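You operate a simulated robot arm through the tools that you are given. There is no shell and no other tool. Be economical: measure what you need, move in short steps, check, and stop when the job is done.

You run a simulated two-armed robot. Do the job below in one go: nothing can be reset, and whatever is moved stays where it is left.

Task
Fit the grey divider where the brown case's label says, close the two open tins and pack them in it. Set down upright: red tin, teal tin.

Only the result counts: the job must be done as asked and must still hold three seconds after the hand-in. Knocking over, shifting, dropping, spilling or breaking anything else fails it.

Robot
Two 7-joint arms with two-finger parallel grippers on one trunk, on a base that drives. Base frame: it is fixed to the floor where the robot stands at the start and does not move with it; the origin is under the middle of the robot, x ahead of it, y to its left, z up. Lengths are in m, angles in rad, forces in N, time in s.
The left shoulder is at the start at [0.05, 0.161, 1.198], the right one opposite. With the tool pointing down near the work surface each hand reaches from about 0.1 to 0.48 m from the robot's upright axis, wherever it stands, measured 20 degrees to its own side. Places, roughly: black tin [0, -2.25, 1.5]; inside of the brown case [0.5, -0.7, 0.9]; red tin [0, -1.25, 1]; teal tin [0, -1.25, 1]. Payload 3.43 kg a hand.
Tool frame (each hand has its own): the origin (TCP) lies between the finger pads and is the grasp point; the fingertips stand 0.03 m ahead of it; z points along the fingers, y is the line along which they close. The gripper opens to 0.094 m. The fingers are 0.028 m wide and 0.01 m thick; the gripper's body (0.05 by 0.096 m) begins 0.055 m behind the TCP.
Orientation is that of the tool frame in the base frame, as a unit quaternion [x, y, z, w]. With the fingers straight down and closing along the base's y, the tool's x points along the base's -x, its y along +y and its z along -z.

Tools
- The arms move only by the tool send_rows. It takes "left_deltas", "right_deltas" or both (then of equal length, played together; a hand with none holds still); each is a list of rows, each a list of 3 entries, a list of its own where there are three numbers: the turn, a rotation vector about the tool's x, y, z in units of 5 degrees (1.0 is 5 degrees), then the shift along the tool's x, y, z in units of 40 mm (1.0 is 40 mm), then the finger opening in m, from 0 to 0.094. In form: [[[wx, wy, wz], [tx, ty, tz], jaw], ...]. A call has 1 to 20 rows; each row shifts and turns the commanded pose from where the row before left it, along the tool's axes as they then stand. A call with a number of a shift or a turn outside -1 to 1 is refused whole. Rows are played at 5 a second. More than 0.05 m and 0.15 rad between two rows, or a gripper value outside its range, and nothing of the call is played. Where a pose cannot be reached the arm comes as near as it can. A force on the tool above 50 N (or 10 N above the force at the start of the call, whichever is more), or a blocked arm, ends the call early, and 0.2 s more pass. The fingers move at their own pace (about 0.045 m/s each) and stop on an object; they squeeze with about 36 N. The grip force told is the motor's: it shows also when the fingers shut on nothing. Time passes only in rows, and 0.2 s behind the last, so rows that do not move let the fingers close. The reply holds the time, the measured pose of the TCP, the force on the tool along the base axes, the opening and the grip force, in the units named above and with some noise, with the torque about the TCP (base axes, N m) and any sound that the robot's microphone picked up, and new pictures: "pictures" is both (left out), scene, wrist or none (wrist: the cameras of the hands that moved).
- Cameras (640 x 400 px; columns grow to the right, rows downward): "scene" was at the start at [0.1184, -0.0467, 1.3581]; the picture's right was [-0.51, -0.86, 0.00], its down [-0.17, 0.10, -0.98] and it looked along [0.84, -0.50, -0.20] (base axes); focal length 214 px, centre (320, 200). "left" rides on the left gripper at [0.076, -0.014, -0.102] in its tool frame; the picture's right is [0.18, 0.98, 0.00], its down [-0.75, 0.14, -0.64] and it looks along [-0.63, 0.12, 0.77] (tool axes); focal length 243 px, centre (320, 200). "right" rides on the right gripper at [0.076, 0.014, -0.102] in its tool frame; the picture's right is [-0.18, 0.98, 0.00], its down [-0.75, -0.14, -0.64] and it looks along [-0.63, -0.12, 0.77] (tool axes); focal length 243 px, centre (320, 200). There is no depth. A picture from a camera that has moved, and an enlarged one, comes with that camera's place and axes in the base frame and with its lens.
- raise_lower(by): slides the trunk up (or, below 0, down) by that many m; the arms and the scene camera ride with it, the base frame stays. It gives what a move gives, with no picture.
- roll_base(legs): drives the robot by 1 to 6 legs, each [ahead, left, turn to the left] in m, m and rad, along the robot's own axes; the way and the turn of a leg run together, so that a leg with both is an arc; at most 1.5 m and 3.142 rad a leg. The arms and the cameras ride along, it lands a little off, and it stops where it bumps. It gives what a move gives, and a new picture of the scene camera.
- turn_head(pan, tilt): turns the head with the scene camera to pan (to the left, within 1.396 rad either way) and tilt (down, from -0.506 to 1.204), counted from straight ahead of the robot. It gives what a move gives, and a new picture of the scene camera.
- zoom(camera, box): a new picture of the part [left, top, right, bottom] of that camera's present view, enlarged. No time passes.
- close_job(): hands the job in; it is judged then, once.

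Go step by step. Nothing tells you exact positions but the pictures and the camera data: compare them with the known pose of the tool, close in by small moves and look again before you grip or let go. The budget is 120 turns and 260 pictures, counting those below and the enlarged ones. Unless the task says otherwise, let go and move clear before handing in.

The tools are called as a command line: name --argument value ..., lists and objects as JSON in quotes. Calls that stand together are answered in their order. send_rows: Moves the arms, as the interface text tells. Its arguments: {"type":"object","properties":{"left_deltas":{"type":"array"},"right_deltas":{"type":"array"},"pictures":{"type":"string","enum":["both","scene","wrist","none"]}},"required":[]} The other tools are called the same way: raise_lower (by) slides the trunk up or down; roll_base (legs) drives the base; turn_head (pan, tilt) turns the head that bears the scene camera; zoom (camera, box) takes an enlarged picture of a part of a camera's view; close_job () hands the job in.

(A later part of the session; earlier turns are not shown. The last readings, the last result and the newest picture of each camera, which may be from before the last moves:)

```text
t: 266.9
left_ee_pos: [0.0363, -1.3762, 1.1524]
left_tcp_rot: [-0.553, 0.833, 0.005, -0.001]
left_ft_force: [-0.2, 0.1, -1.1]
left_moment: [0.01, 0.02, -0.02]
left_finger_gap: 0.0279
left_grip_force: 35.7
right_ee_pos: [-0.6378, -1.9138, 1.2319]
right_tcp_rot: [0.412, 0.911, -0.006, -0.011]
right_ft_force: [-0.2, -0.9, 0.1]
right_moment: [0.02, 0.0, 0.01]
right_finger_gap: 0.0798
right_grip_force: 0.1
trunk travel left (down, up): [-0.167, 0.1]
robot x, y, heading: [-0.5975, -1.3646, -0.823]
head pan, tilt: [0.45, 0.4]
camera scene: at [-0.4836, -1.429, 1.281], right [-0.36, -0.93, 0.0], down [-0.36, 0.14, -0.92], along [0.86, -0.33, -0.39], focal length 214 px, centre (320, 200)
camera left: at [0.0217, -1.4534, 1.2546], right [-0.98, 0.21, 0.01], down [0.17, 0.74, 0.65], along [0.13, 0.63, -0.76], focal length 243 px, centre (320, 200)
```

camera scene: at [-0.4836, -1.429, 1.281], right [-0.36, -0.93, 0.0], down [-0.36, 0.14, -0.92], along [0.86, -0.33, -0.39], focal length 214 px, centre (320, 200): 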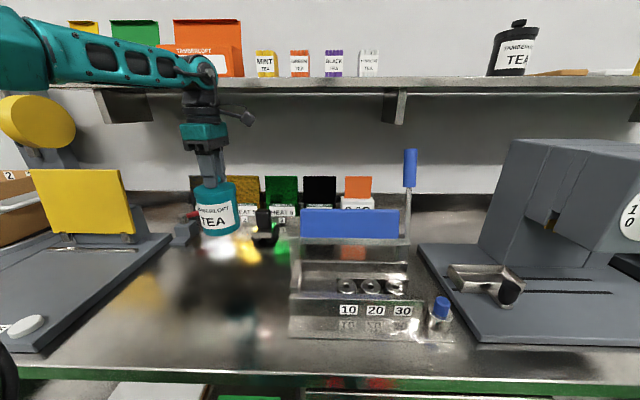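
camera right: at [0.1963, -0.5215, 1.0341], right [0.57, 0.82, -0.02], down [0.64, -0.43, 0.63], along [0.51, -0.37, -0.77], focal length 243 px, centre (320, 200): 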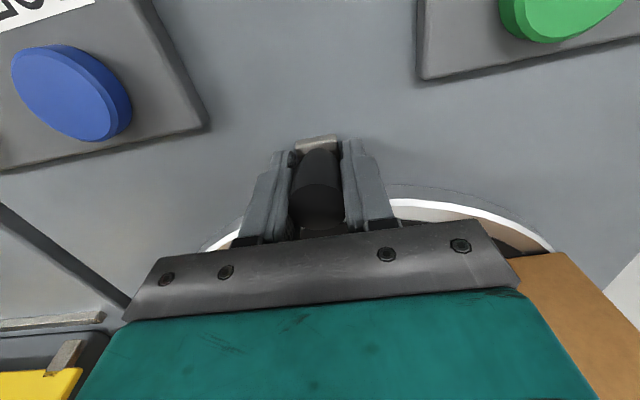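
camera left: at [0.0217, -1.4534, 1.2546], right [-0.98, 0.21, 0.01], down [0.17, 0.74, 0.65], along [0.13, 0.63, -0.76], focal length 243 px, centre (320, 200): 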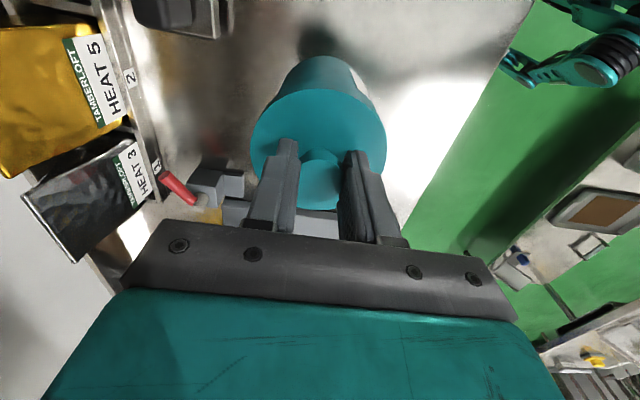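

raise_lower --by 0.1

send_rows --left_deltas '[[[0, 0, 0], [0, 0.7, -0.3], 0.0], [[0, 0, 0], [0, 0.7, 0], 0.0], [[0, 0, 0], [0, 0.7, 0], 0.0], [[0, 0, 0], [0, 0.7, 0], 0.0], [[0, 0, 0], [0, 0.7, 0], 0.0]]' --pictures "none"

roll_base --legs '[[-0.309, 0.671, 0], [0, 0, 0.02], [0.0545, 0.025, 0]]'

```text
t: 268.3
left_ee_pos: [0.0373, -1.3776, 1.2521]
left_tcp_rot: [-0.554, 0.833, 0.005, -0.001]
left_ft_force: [-0.4, -0.2, -1.1]
left_moment: [-0.01, 0.03, -0.02]
left_finger_gap: 0.0276
left_grip_force: 35.8
right_ee_pos: [-0.638, -1.9139, 1.33]
right_tcp_rot: [0.412, 0.911, -0.006, -0.011]
right_ft_force: [0.6, -0.6, -0.1]
right_moment: [0.0, 0.01, 0.01]
right_finger_gap: 0.08
right_grip_force: 0.1
trunk travel left (down, up): [-0.267, 0.0]
robot x, y, heading: [-0.5968, -1.3673, -0.825]
head pan, tilt: [0.45, 0.4]
```

```text
t: 269.5
left_ee_pos: [-0.0916, -1.3229, 1.2638]
left_tcp_rot: [-0.553, 0.833, 0.004, -0.001]
left_ft_force: [0.7, 0.5, -0.3]
left_moment: [-0.01, 0.01, 0.0]
left_finger_gap: 0.0276
left_grip_force: 36.3
right_ee_pos: [-0.6386, -1.9133, 1.3328]
right_tcp_rot: [0.412, 0.911, -0.006, -0.011]
right_ft_force: [-0.5, 0.1, 1.0]
right_moment: [-0.03, 0.02, -0.01]
right_finger_gap: 0.08
right_grip_force: 0.0
trunk travel left (down, up): [-0.267, 0.0]
robot x, y, heading: [-0.5946, -1.3659, -0.821]
head pan, tilt: [0.45, 0.4]
heard: snap
```

```text
t: 277.0
left_ee_pos: [0.2548, -0.6393, 1.263]
left_tcp_rot: [-0.56, 0.828, 0.004, -0.002]
left_ft_force: [-0.1, 0.1, -0.4]
left_moment: [0.01, -0.01, -0.02]
left_finger_gap: 0.0277
left_grip_force: 35.8
right_ee_pos: [-0.2821, -1.2369, 1.3311]
right_tcp_rot: [0.404, 0.915, -0.006, -0.011]
right_ft_force: [-0.4, 0.8, 0.1]
right_moment: [-0.01, -0.06, -0.02]
right_finger_gap: 0.08
right_grip_force: 0.0
trunk travel left (down, up): [-0.267, 0.0]
robot x, y, heading: [-0.2476, -0.69, -0.8]
head pan, tilt: [0.45, 0.4]
stopped in leg 3: the robot was blocked; the commanded pose is now the measured one
camera scene: at [-0.1366, -0.7503, 1.3812], right [-0.35, -0.94, 0.0], down [-0.36, 0.13, -0.92], along [0.86, -0.32, -0.39], focal length 214 px, centre (320, 200)
```

scene: 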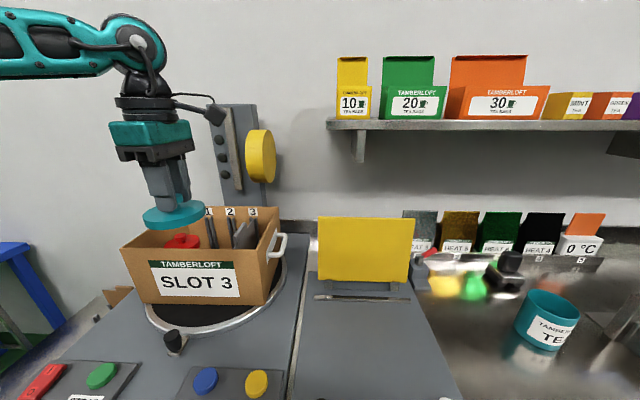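

The snap sound was the teal lid coming off: the lid is still in my hand and the tin is back upright on the bench, near its old place. I'll drive back and close it again, more firmly.

roll_base --legs '[[-0.058, -0.025, 0], [0.302, -0.695, 0]]'

raise_lower --by -0.1

zoom --camera "left" --box '[0, 0, 640, 400]'

zoom --camera "scene" --box '[140, 120, 340, 300]'

```text
t: 284.2
left_ee_pos: [-0.0975, -1.3217, 1.2638]
left_tcp_rot: [-0.558, 0.83, 0.006, -0.002]
left_ft_force: [0.4, -0.5, -1.0]
left_moment: [-0.01, 0.0, -0.02]
left_finger_gap: 0.0277
left_grip_force: 35.9
right_ee_pos: [-0.6384, -1.9146, 1.3314]
right_tcp_rot: [0.408, 0.913, -0.007, -0.011]
right_ft_force: [0.1, 0.1, -0.2]
right_moment: [0.02, 0.0, 0.03]
right_finger_gap: 0.08
right_grip_force: 0.1
trunk travel left (down, up): [-0.267, 0.0]
robot x, y, heading: [-0.6014, -1.3657, -0.804]
head pan, tilt: [0.45, 0.4]
camera scene: at [-0.4888, -1.4301, 1.381], right [-0.35, -0.94, 0.0], down [-0.36, 0.14, -0.92], along [0.86, -0.32, -0.39], focal length 214 px, centre (320, 200)
```

scene: 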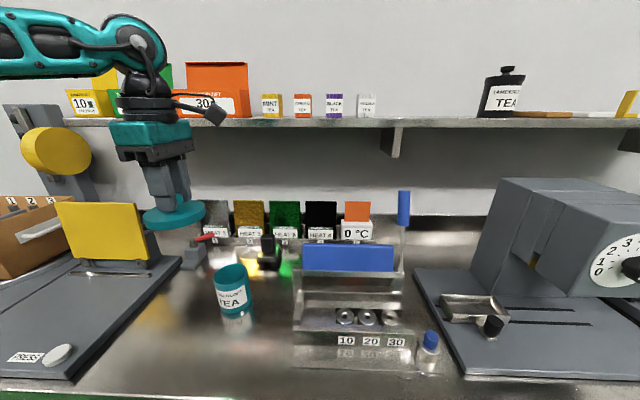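

```text
t: 285.5
left_ee_pos: [-0.0975, -1.3217, 1.1634]
left_tcp_rot: [-0.558, 0.83, 0.006, -0.001]
left_ft_force: [-0.6, -0.3, -1.5]
left_moment: [-0.01, 0.01, 0.01]
left_finger_gap: 0.0275
left_grip_force: 35.5
right_ee_pos: [-0.6371, -1.9162, 1.2312]
right_tcp_rot: [0.408, 0.913, -0.006, -0.011]
right_ft_force: [0.8, 0.2, -1.1]
right_moment: [-0.02, 0.02, -0.01]
right_finger_gap: 0.08
right_grip_force: 0.0
trunk travel left (down, up): [-0.167, 0.1]
robot x, y, heading: [-0.6021, -1.3675, -0.812]
head pan, tilt: [0.45, 0.4]
```

```text
1.00 times, centred on (320, 200) of left (not enlarged: the box is as wide or as high as the picture)
camera zoom: at [-0.1119, -1.3981, 1.2652], right [-0.98, 0.2, 0.01], down [0.16, 0.75, 0.65], along [0.12, 0.63, -0.76], focal length 243 px, centre (320, 200)
```

zoom: 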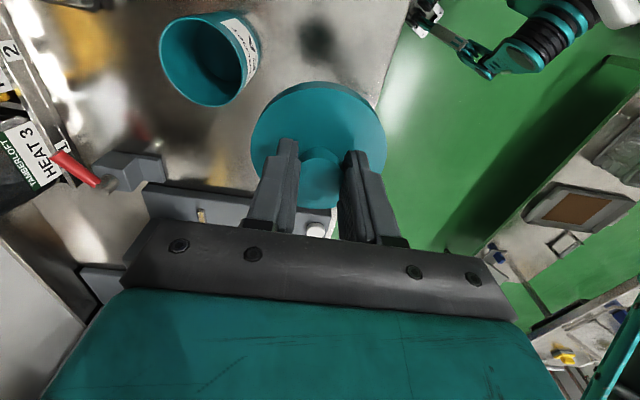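

```text
2.22 times, centred on (240, 210) of scene
camera zoom: at [-0.4888, -1.4299, 1.2811], right [-0.35, -0.94, 0.0], down [-0.36, 0.14, -0.92], along [0.86, -0.32, -0.39], focal length 477 px, centre (498, 178)
```

zoom: 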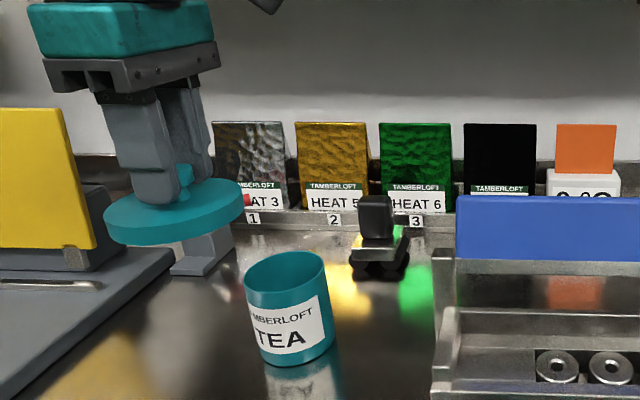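

send_rows --left_deltas '[[[0, 0, 0], [0, -0.8, 0], 0.0], [[0, 0, 0], [0, -0.8, 0], 0.0], [[0, 0, 0], [0, -0.8, 0], 0.0], [[0, 0, 0], [0, -0.69, 0], 0.0], [[0, 0, 0], [0, 0, 0.9], 0.0], [[0, 0, 0], [0, 0, 0.9], 0.0], [[0, 0, 0], [0, 0, 0.7], 0.0], [[0, 0, 0], [0, 0, 0], 0.0]]' --pictures "none"

zoom --camera "left" --box '[240, 20, 400, 120]'

zoom --camera "scene" --box '[190, 160, 310, 280]'

```text
t: 287.3
left_ee_pos: [0.0183, -1.3666, 1.0609]
left_tcp_rot: [-0.558, 0.83, 0.005, -0.001]
left_ft_force: [-0.6, 0.2, -0.9]
left_moment: [0.0, 0.02, -0.02]
left_finger_gap: 0.0278
left_grip_force: 36.9
right_ee_pos: [-0.6379, -1.9158, 1.2303]
right_tcp_rot: [0.407, 0.913, -0.006, -0.012]
right_ft_force: [-0.5, -0.7, -0.3]
right_moment: [0.04, 0.01, 0.0]
right_finger_gap: 0.0801
right_grip_force: 0.1
trunk travel left (down, up): [-0.167, 0.1]
robot x, y, heading: [-0.5942, -1.3705, -0.81]
head pan, tilt: [0.45, 0.4]
```

```text
4.00 times, centred on (320, 70) of left
camera zoom: at [0.0028, -1.4444, 1.1634], right [-0.98, 0.2, 0.01], down [0.16, 0.75, 0.65], along [0.12, 0.63, -0.76], focal length 970 px, centre (320, 720)
```

zoom: 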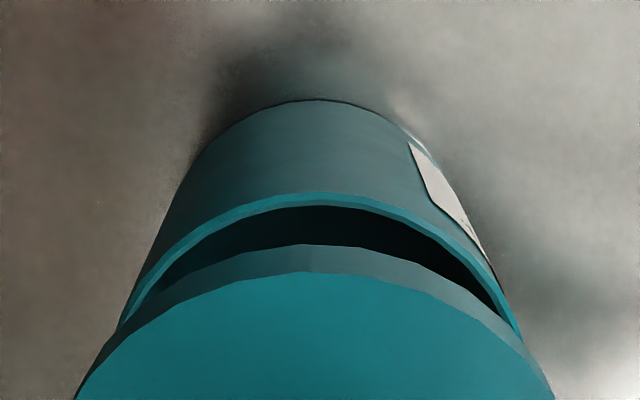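

```text
3.33 times, centred on (250, 220) of scene
camera zoom: at [-0.4888, -1.43, 1.281], right [-0.35, -0.94, 0.0], down [-0.36, 0.14, -0.92], along [0.86, -0.32, -0.39], focal length 715 px, centre (553, 133)
```

zoom: 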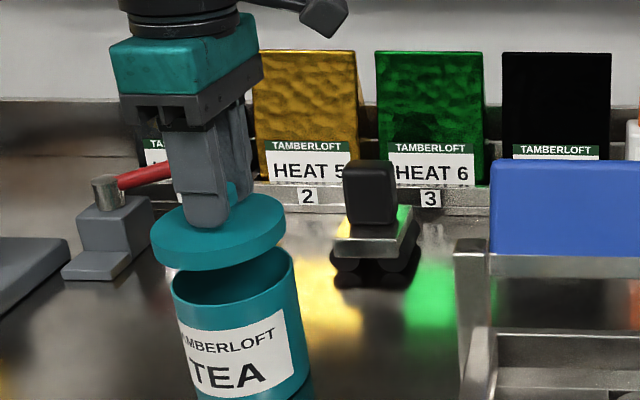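

Lid and rim are concentric within about 2 mm. Pressing down, twice, while listening for the snap.

send_rows --left_deltas '[[[0, 0, 0], [-0.04, 0, 0.4], 0.0], [[0, 0, 0], [0, 0, 0.4], 0.0], [[0, 0, 0], [0, 0, 0.25], 0.0], [[0, 0, 0], [0, 0, 0.25], 0.0], [[0, 0, 0], [0, 0, 0.25], 0.0], [[0, 0, 0], [0, 0, 0.25], 0.0], [[0, 0, 0], [0, 0, 0.25], 0.0]]' --pictures "none"

send_rows --left_deltas '[[[0, 0, 0], [0, 0, 0.2], 0.0], [[0, 0, 0], [0, 0, 0.2], 0.0], [[0, 0, 0], [0, 0, 0.2], 0.0], [[0, 0, 0], [0, 0, 0.2], 0.0]]' --pictures "none"

zoom --camera "scene" --box '[200, 190, 280, 270]'

zoom --camera "left" --box '[240, 20, 400, 120]'

```text
t: 288.5
left_ee_pos: [0.0184, -1.3697, 1.0145]
left_tcp_rot: [-0.558, 0.83, -0.005, 0.005]
left_ft_force: [-4.6, 3.1, 24.3]
left_moment: [0.23, 0.85, -0.07]
left_finger_gap: 0.0286
left_grip_force: 35.7
right_ee_pos: [-0.6406, -1.9163, 1.2305]
right_tcp_rot: [0.408, 0.913, -0.006, -0.011]
right_ft_force: [-0.4, -0.3, -0.3]
right_moment: [0.0, -0.02, 0.0]
right_finger_gap: 0.0798
right_grip_force: 0.1
trunk travel left (down, up): [-0.167, 0.1]
robot x, y, heading: [-0.5977, -1.3648, -0.806]
head pan, tilt: [0.45, 0.4]
stopped in row 5 (left hand): the force on the tool passed its limit at 69 N (the readings are from after the stop); the commanded pose is now the measured one
```

```text
t: 288.9
left_ee_pos: [0.0208, -1.3708, 1.0144]
left_tcp_rot: [-0.557, 0.83, -0.009, 0.007]
left_ft_force: [-6.7, 3.1, 23.7]
left_moment: [0.41, 1.01, -0.02]
left_finger_gap: 0.0284
left_grip_force: 36.2
right_ee_pos: [-0.6395, -1.9153, 1.2308]
right_tcp_rot: [0.406, 0.914, -0.005, -0.011]
right_ft_force: [0.0, -0.2, -0.1]
right_moment: [-0.03, 0.02, -0.02]
right_finger_gap: 0.0799
right_grip_force: 0.2
trunk travel left (down, up): [-0.167, 0.1]
robot x, y, heading: [-0.5987, -1.3682, -0.807]
head pan, tilt: [0.45, 0.4]
stopped in row 1 (left hand): the force on the tool passed its limit at 57 N (the readings are from after the stop); the commanded pose is now the measured one
```

```text
5.00 times, centred on (240, 230) of scene
camera zoom: at [-0.4908, -1.4292, 1.2811], right [-0.35, -0.94, 0.0], down [-0.36, 0.14, -0.92], along [0.86, -0.32, -0.39], focal length 1072 px, centre (720, 50)
```

zoom: 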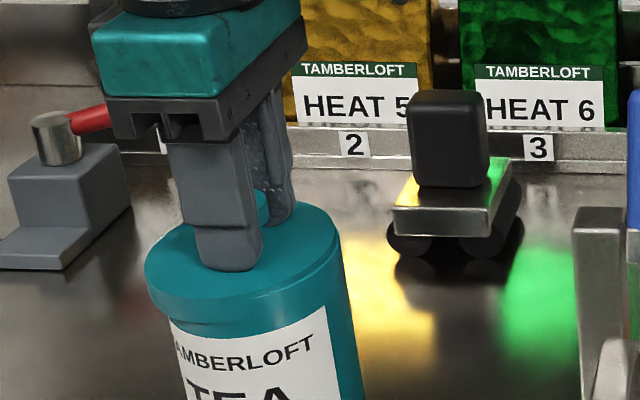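

```text
4.00 times, centred on (320, 70) of left
camera zoom: at [0.0027, -1.4456, 1.1178], right [-0.98, 0.2, -0.02], down [0.14, 0.76, 0.64], along [0.15, 0.62, -0.77], focal length 970 px, centre (320, 720)
```

zoom: 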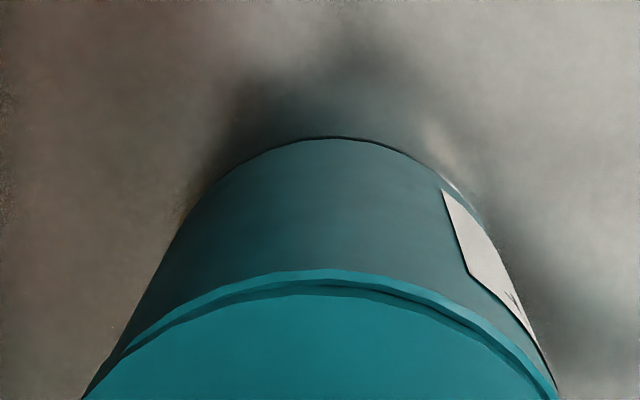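

send_rows --left_deltas '[[[0, 0, 0], [0, 0, 0], 0.05], [[0, 0, 0], [0, 0, 0], 0.05], [[0, 0, 0], [0, 0, -0.15], 0.05], [[0, 0, 0], [0, 0, 0], 0.05]]' --pictures "none"

zoom --camera "scene" --box '[200, 190, 280, 270]'

```text
t: 289.9
left_ee_pos: [0.0206, -1.3702, 1.0159]
left_tcp_rot: [-0.558, 0.83, -0.006, 0.005]
left_ft_force: [3.3, -2.4, 9.4]
left_moment: [-0.08, 0.05, 0.05]
left_finger_gap: 0.0465
left_grip_force: 0.0
right_ee_pos: [-0.6385, -1.9169, 1.2301]
right_tcp_rot: [0.407, 0.914, -0.006, -0.011]
right_ft_force: [0.5, 0.4, 0.3]
right_moment: [0.02, -0.03, -0.01]
right_finger_gap: 0.08
right_grip_force: 0.0
trunk travel left (down, up): [-0.167, 0.1]
robot x, y, heading: [-0.6002, -1.3695, -0.807]
head pan, tilt: [0.45, 0.4]
```

```text
5.00 times, centred on (240, 230) of scene
camera zoom: at [-0.4894, -1.4298, 1.2808], right [-0.35, -0.94, 0.0], down [-0.36, 0.14, -0.92], along [0.86, -0.32, -0.39], focal length 1072 px, centre (720, 50)
```

zoom: 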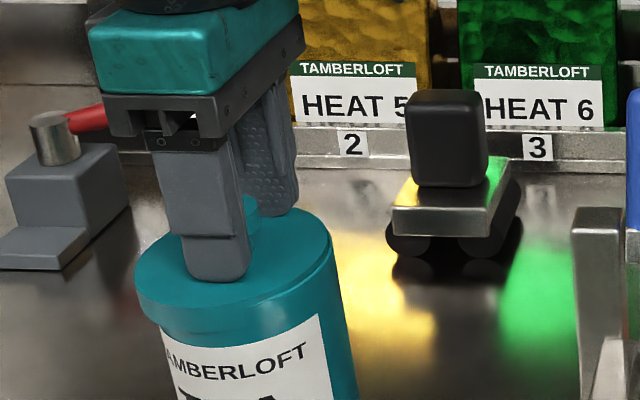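

Not latched: the lid is about 4 mm too far to the left. Regripping, shifting it over and pressing again.

send_rows --left_deltas '[[[0, 0, 0], [0, 0, -0.06], 0.05], [[0, 0, 0], [0, 0, 0], 0.0], [[0, 0, 0], [0, 0, 0], 0.0], [[0, 0, 0], [0, 0, 0], 0.0], [[-0.1, -0.15, 0], [0, 0, -0.6], 0.0], [[0, 0, 0], [0.11, 0, 0], 0.0], [[0, 0, 0], [0, 0, 0], 0.0]]' --pictures "none"

zoom --camera "left" --box '[240, 20, 400, 120]'

zoom --camera "scene" --box '[200, 190, 280, 270]'

```text
t: 291.5
left_ee_pos: [0.0191, -1.3748, 1.0422]
left_tcp_rot: [-0.558, 0.83, -0.001, 0.008]
left_ft_force: [0.9, -0.3, 0.6]
left_moment: [-0.03, -0.01, 0.01]
left_finger_gap: 0.0277
left_grip_force: 35.9
right_ee_pos: [-0.6376, -1.9151, 1.2306]
right_tcp_rot: [0.407, 0.913, -0.006, -0.012]
right_ft_force: [-0.6, 0.0, -0.5]
right_moment: [-0.01, 0.02, -0.02]
right_finger_gap: 0.0799
right_grip_force: 0.0
trunk travel left (down, up): [-0.167, 0.1]
robot x, y, heading: [-0.6017, -1.3702, -0.806]
head pan, tilt: [0.45, 0.4]
```

```text
4.00 times, centred on (320, 70) of left
camera zoom: at [0.0029, -1.4514, 1.1442], right [-0.98, 0.2, -0.01], down [0.14, 0.74, 0.65], along [0.14, 0.64, -0.76], focal length 970 px, centre (320, 720)
```

zoom: 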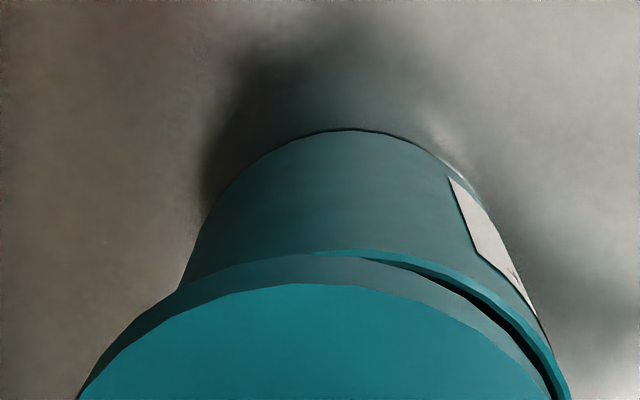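

```text
5.00 times, centred on (240, 230) of scene
camera zoom: at [-0.4888, -1.4295, 1.281], right [-0.35, -0.94, 0.0], down [-0.36, 0.14, -0.92], along [0.86, -0.32, -0.39], focal length 1072 px, centre (720, 50)
```

zoom: 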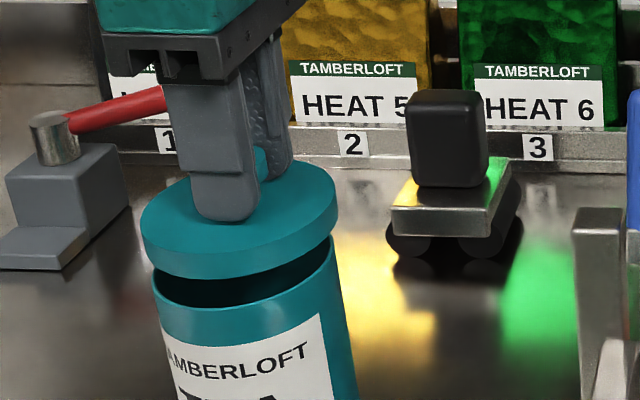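

Now it should go 7 mm toward me and 3 mm left. Correcting, levelling and pressing.

send_rows --left_deltas '[[[-0.12, 0.14, 0], [-0.08, 0.17, 0], 0.0], [[0, 0, 0], [0, 0, 0], 0.0]]' --pictures "none"

zoom --camera "left" --box '[240, 20, 400, 120]'

send_rows --left_deltas '[[[0, 0, 0], [0, 0, 0.25], 0.0], [[0, 0, 0], [0, 0, 0.25], 0.0], [[0, 0, 0], [0, 0, 0.25], 0.0], [[0, 0, 0], [0, 0, 0.25], 0.0], [[0, 0, 0], [0, 0, 0.25], 0.0]]' --pictures "none"

send_rows --left_deltas '[[[0, 0, 0], [0, 0, 0], 0.05], [[0, 0, 0], [0, 0, -0.1], 0.05], [[0, 0, 0], [0, 0, -0.1], 0.05], [[0, 0, 0], [0, 0, 0], 0.05]]' --pictures "none"

zoom --camera "left" --box '[240, 20, 400, 120]'

```text
t: 292.1
left_ee_pos: [0.0145, -1.3692, 1.0406]
left_tcp_rot: [-0.558, 0.83, 0.001, 0.001]
left_ft_force: [0.5, 0.2, -0.8]
left_moment: [-0.04, -0.02, 0.0]
left_finger_gap: 0.0278
left_grip_force: 36.3
right_ee_pos: [-0.6377, -1.916, 1.2313]
right_tcp_rot: [0.407, 0.913, -0.006, -0.012]
right_ft_force: [0.3, -0.2, -0.3]
right_moment: [-0.03, 0.01, 0.01]
right_finger_gap: 0.08
right_grip_force: 0.0
trunk travel left (down, up): [-0.167, 0.1]
robot x, y, heading: [-0.6031, -1.3702, -0.811]
head pan, tilt: [0.45, 0.4]
```

```text
4.00 times, centred on (320, 70) of left
camera zoom: at [-0.0004, -1.445, 1.1447], right [-0.98, 0.2, 0.0], down [0.15, 0.75, 0.64], along [0.13, 0.63, -0.77], focal length 970 px, centre (320, 720)
```

zoom: 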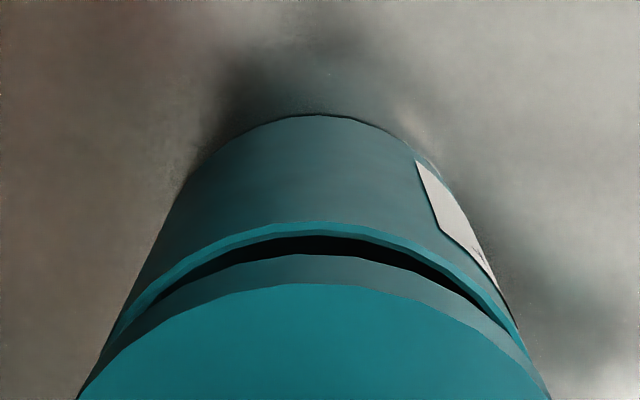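

```text
t: 293.1
left_ee_pos: [0.0161, -1.3711, 1.015]
left_tcp_rot: [-0.556, 0.831, -0.01, 0.007]
left_ft_force: [-5.6, 4.6, 26.2]
left_moment: [0.35, 1.0, -0.12]
left_finger_gap: 0.0284
left_grip_force: 36.3
right_ee_pos: [-0.6388, -1.9158, 1.2309]
right_tcp_rot: [0.407, 0.913, -0.005, -0.011]
right_ft_force: [0.2, -0.6, 0.1]
right_moment: [0.0, 0.01, -0.03]
right_finger_gap: 0.0801
right_grip_force: 0.1
trunk travel left (down, up): [-0.167, 0.1]
robot x, y, heading: [-0.6044, -1.368, -0.804]
head pan, tilt: [0.45, 0.4]
stopped in row 5 (left hand): the force on the tool passed its limit at 68 N (the readings are from after the stop); the commanded pose is now the measured one
```

```text
t: 294.1
left_ee_pos: [0.0163, -1.37, 1.015]
left_tcp_rot: [-0.557, 0.831, -0.003, 0.005]
left_ft_force: [0.5, -1.6, 6.3]
left_moment: [-0.09, 0.13, 0.01]
left_finger_gap: 0.0483
left_grip_force: 0.0
right_ee_pos: [-0.6383, -1.9142, 1.2296]
right_tcp_rot: [0.406, 0.914, -0.006, -0.01]
right_ft_force: [-0.2, 0.6, -0.9]
right_moment: [0.01, 0.05, 0.01]
right_finger_gap: 0.08
right_grip_force: 0.0
trunk travel left (down, up): [-0.167, 0.1]
robot x, y, heading: [-0.6024, -1.3712, -0.811]
head pan, tilt: [0.45, 0.4]
```

```text
4.00 times, centred on (320, 70) of left
camera zoom: at [-0.0004, -1.4453, 1.118], right [-0.98, 0.2, -0.01], down [0.15, 0.75, 0.64], along [0.14, 0.63, -0.77], focal length 970 px, centre (320, 720)
```

zoom: 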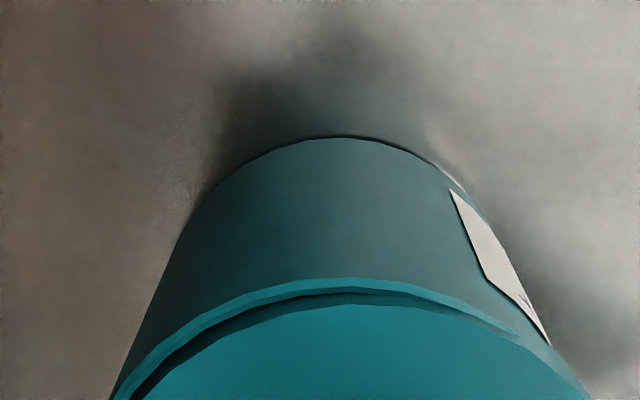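

send_rows --left_deltas '[[[-0.05, -0.1, 0], [0, 0, -0.5], 0.05], [[0, 0, 0], [0, 0, -1], 0.05], [[0, 0, 0], [0, 0, -0.5], 0.05]]' --pictures "none"

zoom --camera "scene" --box '[200, 190, 280, 270]'

zoom --camera "left" --box '[240, 20, 400, 180]'

```text
t: 294.9
left_ee_pos: [0.0139, -1.3705, 1.0971]
left_tcp_rot: [-0.557, 0.83, -0.002, 0.007]
left_ft_force: [0.0, 0.3, 0.1]
left_moment: [0.01, 0.03, -0.01]
left_finger_gap: 0.0499
left_grip_force: 0.1
right_ee_pos: [-0.6389, -1.9153, 1.2303]
right_tcp_rot: [0.406, 0.914, -0.005, -0.012]
right_ft_force: [0.2, -0.5, -0.2]
right_moment: [0.0, -0.01, -0.04]
right_finger_gap: 0.08
right_grip_force: 0.0
trunk travel left (down, up): [-0.167, 0.1]
robot x, y, heading: [-0.6004, -1.3687, -0.81]
head pan, tilt: [0.45, 0.4]
```

```text
5.00 times, centred on (240, 230) of scene
camera zoom: at [-0.4888, -1.4293, 1.281], right [-0.35, -0.94, 0.0], down [-0.36, 0.14, -0.92], along [0.86, -0.32, -0.39], focal length 1072 px, centre (720, 50)
```

zoom: 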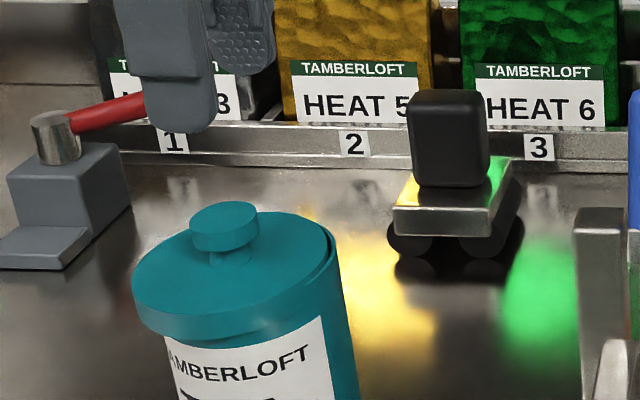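

```text
2.50 times, centred on (320, 100) of left
camera zoom: at [-0.003, -1.4464, 1.2001], right [-0.98, 0.2, -0.01], down [0.15, 0.75, 0.65], along [0.14, 0.63, -0.76], focal length 606 px, centre (320, 450)
```

zoom: 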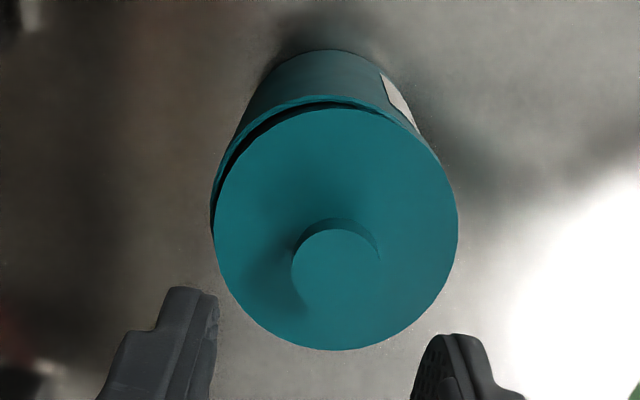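

The lid sits toward me and to the left: I overcorrected. Regripping the knob and shifting it 4 mm back and 4 mm right.

send_rows --left_deltas '[[[-0.1, 0.1, 0], [-0.118, 0.137, 0.5], 0.05], [[0, 0, 0], [0, 0, 0.8], 0.05], [[0, 0, 0], [0, 0, 0.7], 0.05], [[0, 0, 0], [0, 0, 0], 0.0], [[0, 0, 0], [0, 0, 0], 0.0], [[0, 0, 0], [0, 0, 0], 0.0], [[0, 0, 0], [0, 0, -0.6], 0.0], [[0, 0, 0], [0.1, -0.1, 0], 0.0], [[0, 0, 0], [0, 0, 0], 0.0]]' --pictures "none"

zoom --camera "left" --box '[240, 20, 400, 120]'

zoom --camera "scene" --box '[200, 190, 280, 270]'

```text
t: 296.9
left_ee_pos: [0.0158, -1.3686, 1.0423]
left_tcp_rot: [-0.557, 0.83, -0.002, 0.002]
left_ft_force: [0.1, -0.4, -0.7]
left_moment: [0.0, -0.04, -0.04]
left_finger_gap: 0.0277
left_grip_force: 36.2
right_ee_pos: [-0.6371, -1.915, 1.2313]
right_tcp_rot: [0.406, 0.914, -0.007, -0.012]
right_ft_force: [-0.5, 0.2, -0.9]
right_moment: [0.02, 0.01, 0.03]
right_finger_gap: 0.08
right_grip_force: 0.1
trunk travel left (down, up): [-0.167, 0.1]
robot x, y, heading: [-0.5991, -1.37, -0.804]
head pan, tilt: [0.45, 0.4]
```

```text
4.00 times, centred on (320, 70) of left
camera zoom: at [-0.0002, -1.4453, 1.1446], right [-0.98, 0.2, 0.0], down [0.15, 0.75, 0.64], along [0.13, 0.63, -0.77], focal length 970 px, centre (320, 720)
```

zoom: 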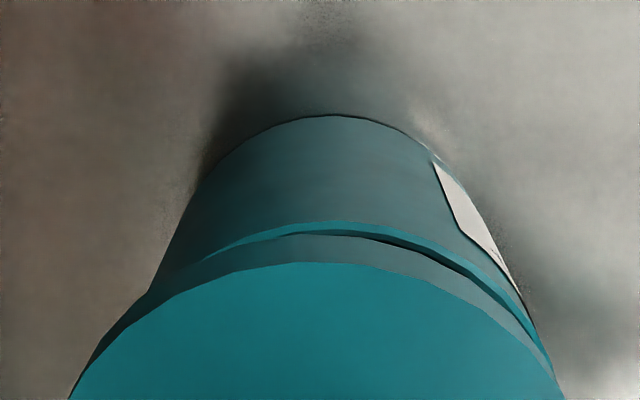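

```text
5.00 times, centred on (240, 230) of scene
camera zoom: at [-0.4887, -1.4291, 1.281], right [-0.35, -0.94, 0.0], down [-0.36, 0.14, -0.92], along [0.86, -0.32, -0.39], focal length 1072 px, centre (720, 50)
```

zoom: 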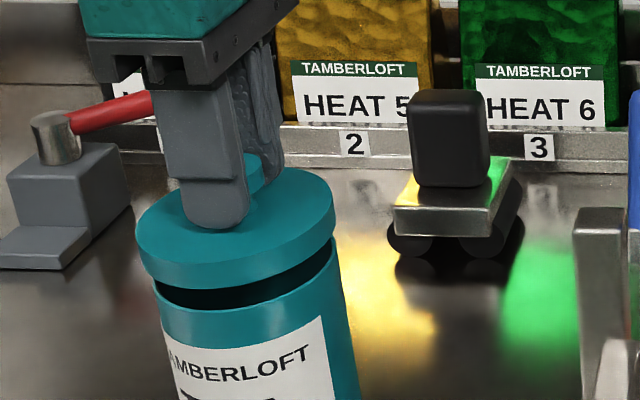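

The press drifts the lid by about as much as it is now offset the other way, so I'll press from here, then release and listen.

send_rows --left_deltas '[[[0, 0, 0], [0, 0.02, 0.25], 0.0], [[0, 0, 0], [0, 0, 0.25], 0.0], [[0, 0, 0], [0, 0, 0.25], 0.0], [[0, 0, 0], [0, 0, 0.25], 0.0], [[0, 0, 0], [0, 0, 0.25], 0.0]]' --pictures "none"

send_rows --left_deltas '[[[0, 0, 0], [0, 0, 0], 0.05], [[0, 0, 0], [0, 0, 0], 0.05], [[0, 0, 0], [0, 0, -0.5], 0.05], [[0, 0, 0], [0, 0, -1], 0.05], [[0, 0, 0], [0, 0, -0.5], 0.05]]' --pictures "none"

zoom --camera "left" --box '[240, 20, 400, 180]'

```text
t: 298.0
left_ee_pos: [0.0164, -1.3723, 1.0155]
left_tcp_rot: [-0.556, 0.831, -0.013, 0.008]
left_ft_force: [-4.5, 3.7, 25.7]
left_moment: [0.54, 1.11, -0.01]
left_finger_gap: 0.0285
left_grip_force: 35.4
right_ee_pos: [-0.6395, -1.9154, 1.231]
right_tcp_rot: [0.407, 0.913, -0.005, -0.011]
right_ft_force: [0.5, 0.4, 0.1]
right_moment: [-0.01, 0.04, 0.01]
right_finger_gap: 0.0801
right_grip_force: 0.0
trunk travel left (down, up): [-0.167, 0.1]
robot x, y, heading: [-0.603, -1.367, -0.804]
head pan, tilt: [0.45, 0.4]
heard: snap
stopped in row 5 (left hand): the force on the tool passed its limit at 65 N (the readings are from after the stop); the commanded pose is now the measured one
```

```text
t: 299.2
left_ee_pos: [0.0153, -1.3695, 1.0904]
left_tcp_rot: [-0.556, 0.831, -0.009, 0.005]
left_ft_force: [-0.2, -0.1, 0.4]
left_moment: [-0.01, -0.04, -0.01]
left_finger_gap: 0.0499
left_grip_force: 0.0
right_ee_pos: [-0.637, -1.9148, 1.2308]
right_tcp_rot: [0.407, 0.914, -0.006, -0.012]
right_ft_force: [0.1, -0.5, -0.2]
right_moment: [-0.03, 0.02, 0.02]
right_finger_gap: 0.0798
right_grip_force: 0.0
trunk travel left (down, up): [-0.167, 0.1]
robot x, y, heading: [-0.5997, -1.3684, -0.807]
head pan, tilt: [0.45, 0.4]
```

```text
2.50 times, centred on (320, 100) of left
camera zoom: at [-0.003, -1.4445, 1.1934], right [-0.98, 0.2, -0.02], down [0.14, 0.76, 0.64], along [0.15, 0.62, -0.77], focal length 606 px, centre (320, 450)
```

zoom: 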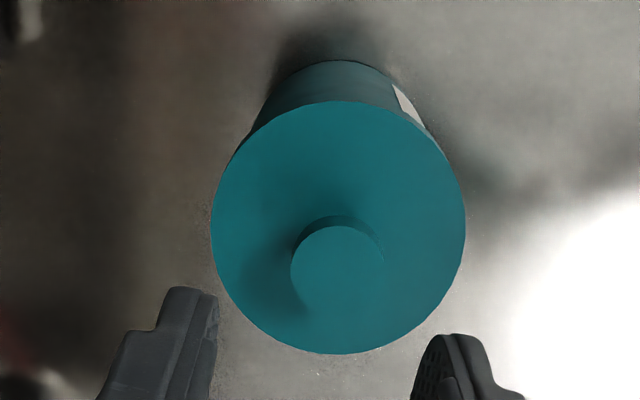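

A clear snap during the press, and the lid is concentric now. Regripping the knob and lifting slowly.

send_rows --left_deltas '[[[-0.235, -0.02, 0], [0, 0.14, 0.5], 0.05], [[0, 0, 0], [0, 0, 0.7], 0.05], [[0, 0, 0], [0, 0, 0.58], 0.05], [[0, 0, 0], [0, 0, 0], 0.0], [[0, 0, 0], [0, 0, 0], 0.0], [[0, 0, 0], [0, 0, 0], 0.0], [[0, 0, 0], [0, 0, -0.05], 0.0], [[0, 0, 0], [0, 0, -0.1], 0.0], [[0, 0, 0], [0, 0, -0.2], 0.0], [[0, 0, 0], [0, 0, -0.3], 0.0], [[0, 0, 0], [0, 0, -0.4], 0.0], [[0, 0, 0], [0, 0, -0.5], 0.0], [[0, 0, 0], [0, 0, -0.5], 0.0], [[0, 0, 0], [0, 0, -0.5], 0.0], [[0, 0, 0], [0, 0, -0.4], 0.0], [[0, 0, 0], [0, 0, -0.2], 0.0], [[0, 0, 0], [0, 0, -0.1], 0.0]]' --pictures "none"

raise_lower --by 0.1

send_rows --left_deltas '[[[0, 0, 0], [0, 0.1, 0], 0.0], [[0, 0, 0], [0, 0.2, 0], 0.0], [[0, 0, 0], [0, 0.3, 0], 0.0], [[0, 0, 0], [0, 0.4, 0], 0.0], [[0, 0, 0], [0, 0.4, 0], 0.0], [[0, 0, 0], [0, 0.4, 0], 0.0], [[0, 0, 0], [0, 0.4, 0], 0.0], [[0, 0, 0], [0, 0.3, 0], 0.0], [[0, 0, 0], [0, 0.2, 0], 0.0], [[0, 0, 0], [0, 0.1, 0], 0.0]]' --pictures "scene"

```text
t: 302.8
left_ee_pos: [0.0108, -1.3699, 1.1506]
left_tcp_rot: [-0.556, 0.831, 0.0, 0.0]
left_ft_force: [-0.4, 0.0, -1.1]
left_moment: [0.0, 0.0, 0.02]
left_finger_gap: 0.0279
left_grip_force: 35.8
right_ee_pos: [-0.6371, -1.9152, 1.2302]
right_tcp_rot: [0.406, 0.914, -0.006, -0.012]
right_ft_force: [-0.3, 0.3, -0.3]
right_moment: [-0.04, 0.0, -0.01]
right_finger_gap: 0.0799
right_grip_force: 0.0
trunk travel left (down, up): [-0.167, 0.1]
robot x, y, heading: [-0.5992, -1.3691, -0.808]
head pan, tilt: [0.45, 0.4]
```

```text
t: 304.1
left_ee_pos: [0.0107, -1.3687, 1.2493]
left_tcp_rot: [-0.556, 0.832, 0.0, 0.0]
left_ft_force: [-0.5, -0.2, -1.4]
left_moment: [-0.02, -0.01, 0.04]
left_finger_gap: 0.0277
left_grip_force: 35.9
right_ee_pos: [-0.637, -1.9152, 1.3308]
right_tcp_rot: [0.407, 0.914, -0.006, -0.012]
right_ft_force: [0.4, 0.3, 0.2]
right_moment: [0.0, 0.01, -0.01]
right_finger_gap: 0.0799
right_grip_force: 0.0
trunk travel left (down, up): [-0.267, 0.0]
robot x, y, heading: [-0.5993, -1.3672, -0.81]
head pan, tilt: [0.45, 0.4]
```

```text
t: 306.3
left_ee_pos: [-0.0926, -1.3258, 1.2495]
left_tcp_rot: [-0.556, 0.831, 0.0, 0.0]
left_ft_force: [-0.1, 0.5, -0.9]
left_moment: [0.04, -0.01, 0.03]
left_finger_gap: 0.0276
left_grip_force: 35.4
right_ee_pos: [-0.6376, -1.9159, 1.3307]
right_tcp_rot: [0.407, 0.914, -0.006, -0.012]
right_ft_force: [-0.5, 0.0, -0.1]
right_moment: [0.03, 0.02, 0.02]
right_finger_gap: 0.0798
right_grip_force: 0.1
trunk travel left (down, up): [-0.267, 0.0]
robot x, y, heading: [-0.6009, -1.3685, -0.805]
head pan, tilt: [0.45, 0.4]
camera scene: at [-0.4886, -1.429, 1.381], right [-0.35, -0.94, 0.0], down [-0.36, 0.14, -0.92], along [0.86, -0.32, -0.39], focal length 214 px, centre (320, 200)
```

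scene: 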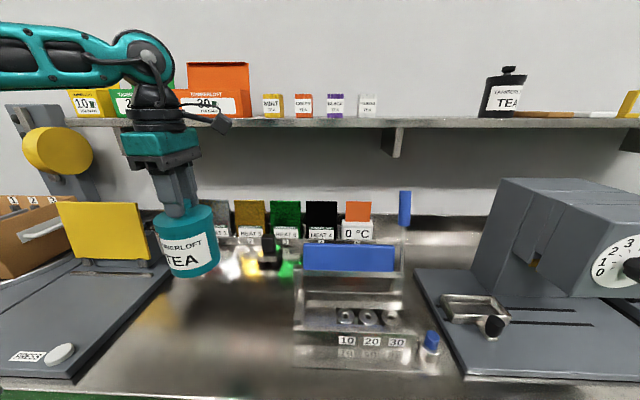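

The tin hangs safely from its lid. Driving gently to the case in several short legs.

roll_base --legs '[[-0.152, 0.342, 0], [-0.151, 0.342, 0], [0.04, 0.018, 0]]'

zoom --camera "left" --box '[0, 0, 640, 400]'

```text
t: 313.6
left_ee_pos: [0.2359, -0.6468, 1.2495]
left_tcp_rot: [-0.558, 0.83, -0.001, 0.001]
left_ft_force: [0.8, -0.9, -1.9]
left_moment: [0.0, 0.05, 0.01]
left_finger_gap: 0.0276
left_grip_force: 35.3
right_ee_pos: [-0.307, -1.2355, 1.3313]
right_tcp_rot: [0.406, 0.914, -0.006, -0.012]
right_ft_force: [0.3, -0.2, 0.0]
right_moment: [-0.03, 0.02, 0.0]
right_finger_gap: 0.0799
right_grip_force: 0.0
trunk travel left (down, up): [-0.267, 0.0]
robot x, y, heading: [-0.2718, -0.6899, -0.807]
head pan, tilt: [0.45, 0.4]
camera scene: at [-0.1598, -0.7495, 1.3808], right [-0.35, -0.94, 0.0], down [-0.37, 0.14, -0.92], along [0.86, -0.32, -0.39], focal length 214 px, centre (320, 200)
```

scene: 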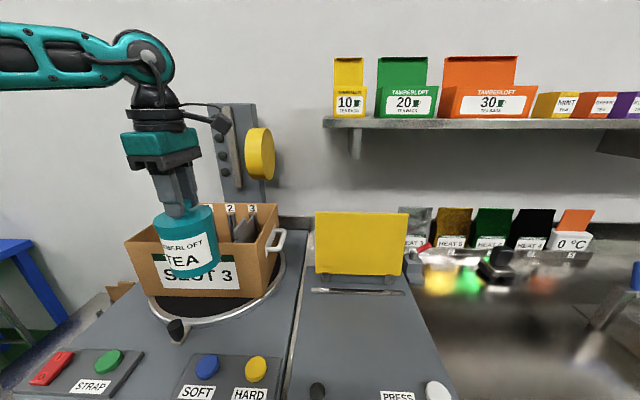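

```text
1.00 times, centred on (320, 200) of left (not enlarged: the box is as wide or as high as the picture)
camera zoom: at [0.2199, -0.7221, 1.3516], right [-0.98, 0.2, 0.0], down [0.15, 0.75, 0.64], along [0.13, 0.63, -0.77], focal length 243 px, centre (320, 200)
```

zoom: 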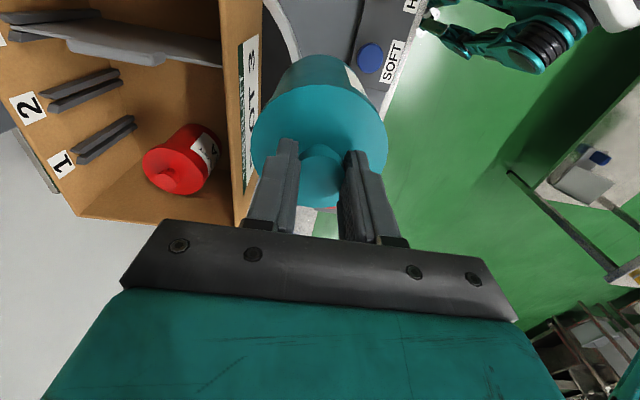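

send_rows --left_deltas '[[[0, 0, 0], [-0.05, -0.15, -0.2], 0.0], [[0, 0, 0], [-0.12, -0.35, -0.1], 0.0], [[0, 0, 0], [-0.17, -0.5, 0], 0.0], [[0, 0, 0], [-0.19, -0.6, 0], 0.0], [[0, 0, 0], [-0.19, -0.6, 0], 0.0], [[0, 0, 0], [-0.19, -0.6, 0], 0.0], [[0, 0, 0], [-0.19, -0.6, 0], 0.0], [[0, 0, 0], [-0.19, -0.6, 0], 0.0], [[0, 0, 0], [-0.19, -0.55, 0], 0.0], [[0, 0, 0], [-0.14, -0.4, 0], 0.0], [[0, 0, 0], [-0.1, -0.23, 0], 0.0], [[0, 0, 0], [0, 0, 0], 0.0]]' --pictures "wrist"

zoom --camera "scene" --box '[130, 110, 310, 290]'

```text
t: 316.2
left_ee_pos: [0.4522, -0.6608, 1.2617]
left_tcp_rot: [-0.558, 0.83, -0.001, 0.001]
left_ft_force: [0.2, -0.3, -0.7]
left_moment: [0.03, -0.02, 0.0]
left_finger_gap: 0.0275
left_grip_force: 35.7
right_ee_pos: [-0.3079, -1.2359, 1.3311]
right_tcp_rot: [0.405, 0.914, -0.006, -0.012]
right_ft_force: [0.1, -0.2, 0.9]
right_moment: [-0.01, 0.0, -0.01]
right_finger_gap: 0.0801
right_grip_force: 0.1
trunk travel left (down, up): [-0.267, 0.0]
robot x, y, heading: [-0.2753, -0.691, -0.806]
head pan, tilt: [0.45, 0.4]
camera left: at [0.4367, -0.7366, 1.3642], right [-0.98, 0.2, 0.0], down [0.15, 0.75, 0.64], along [0.13, 0.63, -0.77], focal length 243 px, centre (320, 200)
```

left: 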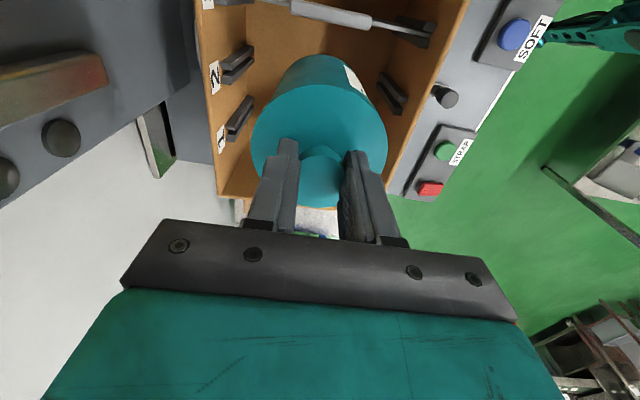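

```text
2.22 times, centred on (220, 200) of scene
camera zoom: at [-0.1613, -0.749, 1.381], right [-0.35, -0.94, 0.0], down [-0.36, 0.13, -0.92], along [0.86, -0.32, -0.39], focal length 477 px, centre (542, 200)
```

zoom: 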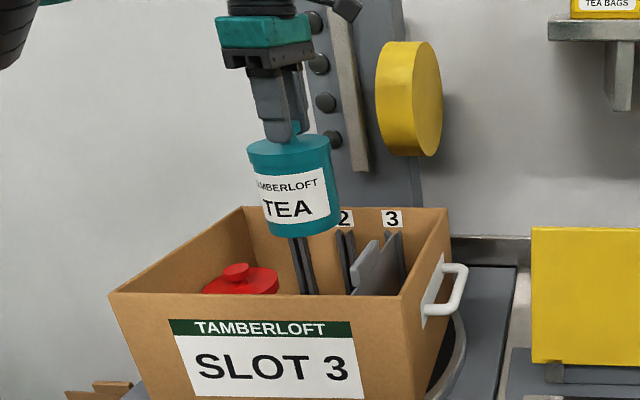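

Position is right, between the red tin and the divider. Lowering.

send_rows --left_deltas '[[[0, 0, 0], [0, 0, 0.2], 0.0], [[0, 0, 0], [0, 0, 0.4], 0.0], [[0, 0, 0], [0, 0, 0.5], 0.0], [[0, 0, 0], [0, 0, 0.5], 0.0], [[0, 0, 0], [0, 0, 0.5], 0.0], [[0, 0, 0], [0, 0, 0.5], 0.0], [[0, 0, 0], [0, 0, 0.4], 0.0], [[0, 0, 0], [0, 0, 0.4], 0.0], [[0, 0, 0], [0, 0, 0.4], 0.0], [[0, 0, 0], [0, 0, 0.3], 0.0], [[0, 0, 0], [0, 0, 0.2], 0.0]]' --pictures "wrist"

send_rows --left_deltas '[[[0, 0, 0], [0, 0, 0.1], 0.0], [[0, 0, 0], [0, 0, 0.1], 0.0], [[0, 0, 0], [0, 0, 0.1], 0.0], [[0, 0, 0], [0, 0, 0.1], 0.0], [[0, 0, 0], [0, 0, 0.1], 0.0], [[0, 0, 0], [0, 0, 0.1], 0.0], [[0, 0, 0], [0, 0, 0.1], 0.0], [[0, 0, 0], [0, 0, 0.1], 0.0], [[0, 0, 0], [0, 0, 0.1], 0.0], [[0, 0, 0], [0, 0, 0.1], 0.0], [[0, 0, 0], [0, 0, 0.1], 0.0]]' --pictures "none"

zoom --camera "scene" --box '[130, 130, 310, 290]'

```text
t: 318.6
left_ee_pos: [0.4521, -0.6614, 1.0906]
left_tcp_rot: [-0.557, 0.83, -0.001, 0.001]
left_ft_force: [-0.2, 0.0, -1.0]
left_moment: [-0.01, 0.0, 0.02]
left_finger_gap: 0.0272
left_grip_force: 35.9
right_ee_pos: [-0.3078, -1.235, 1.3315]
right_tcp_rot: [0.405, 0.914, -0.006, -0.012]
right_ft_force: [-0.7, -0.8, 0.4]
right_moment: [-0.01, -0.03, -0.02]
right_finger_gap: 0.0798
right_grip_force: 0.0
trunk travel left (down, up): [-0.267, 0.0]
robot x, y, heading: [-0.2713, -0.6867, -0.808]
head pan, tilt: [0.45, 0.4]
camera left: at [0.437, -0.7366, 1.1926], right [-0.98, 0.2, 0.0], down [0.15, 0.75, 0.64], along [0.13, 0.63, -0.77], focal length 243 px, centre (320, 200)
```

left: 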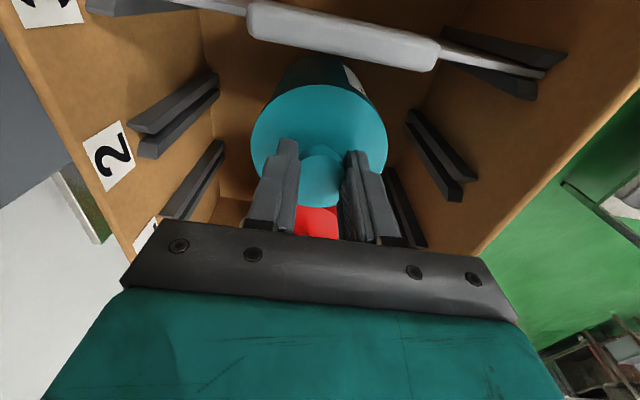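

```text
t: 320.8
left_ee_pos: [0.4534, -0.6634, 1.0621]
left_tcp_rot: [-0.558, 0.83, -0.008, 0.003]
left_ft_force: [-6.4, 4.3, 21.9]
left_moment: [0.42, 0.82, -0.07]
left_finger_gap: 0.0281
left_grip_force: 36.0
right_ee_pos: [-0.3107, -1.2356, 1.3307]
right_tcp_rot: [0.405, 0.914, -0.006, -0.011]
right_ft_force: [0.9, 0.8, -0.6]
right_moment: [-0.01, 0.0, 0.02]
right_finger_gap: 0.08
right_grip_force: 0.0
trunk travel left (down, up): [-0.267, 0.0]
robot x, y, heading: [-0.2741, -0.6873, -0.801]
head pan, tilt: [0.45, 0.4]
stopped in row 11 (left hand): the force on the tool passed its limit at 54 N (the readings are from after the stop); the commanded pose is now the measured one
```

```text
2.50 times, centred on (220, 210) of scene
camera zoom: at [-0.164, -0.7487, 1.3809], right [-0.35, -0.94, 0.0], down [-0.36, 0.13, -0.92], along [0.87, -0.32, -0.39], focal length 536 px, centre (570, 175)
```

zoom: 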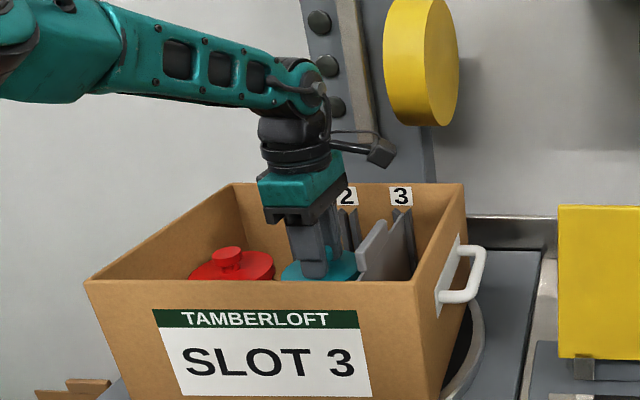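

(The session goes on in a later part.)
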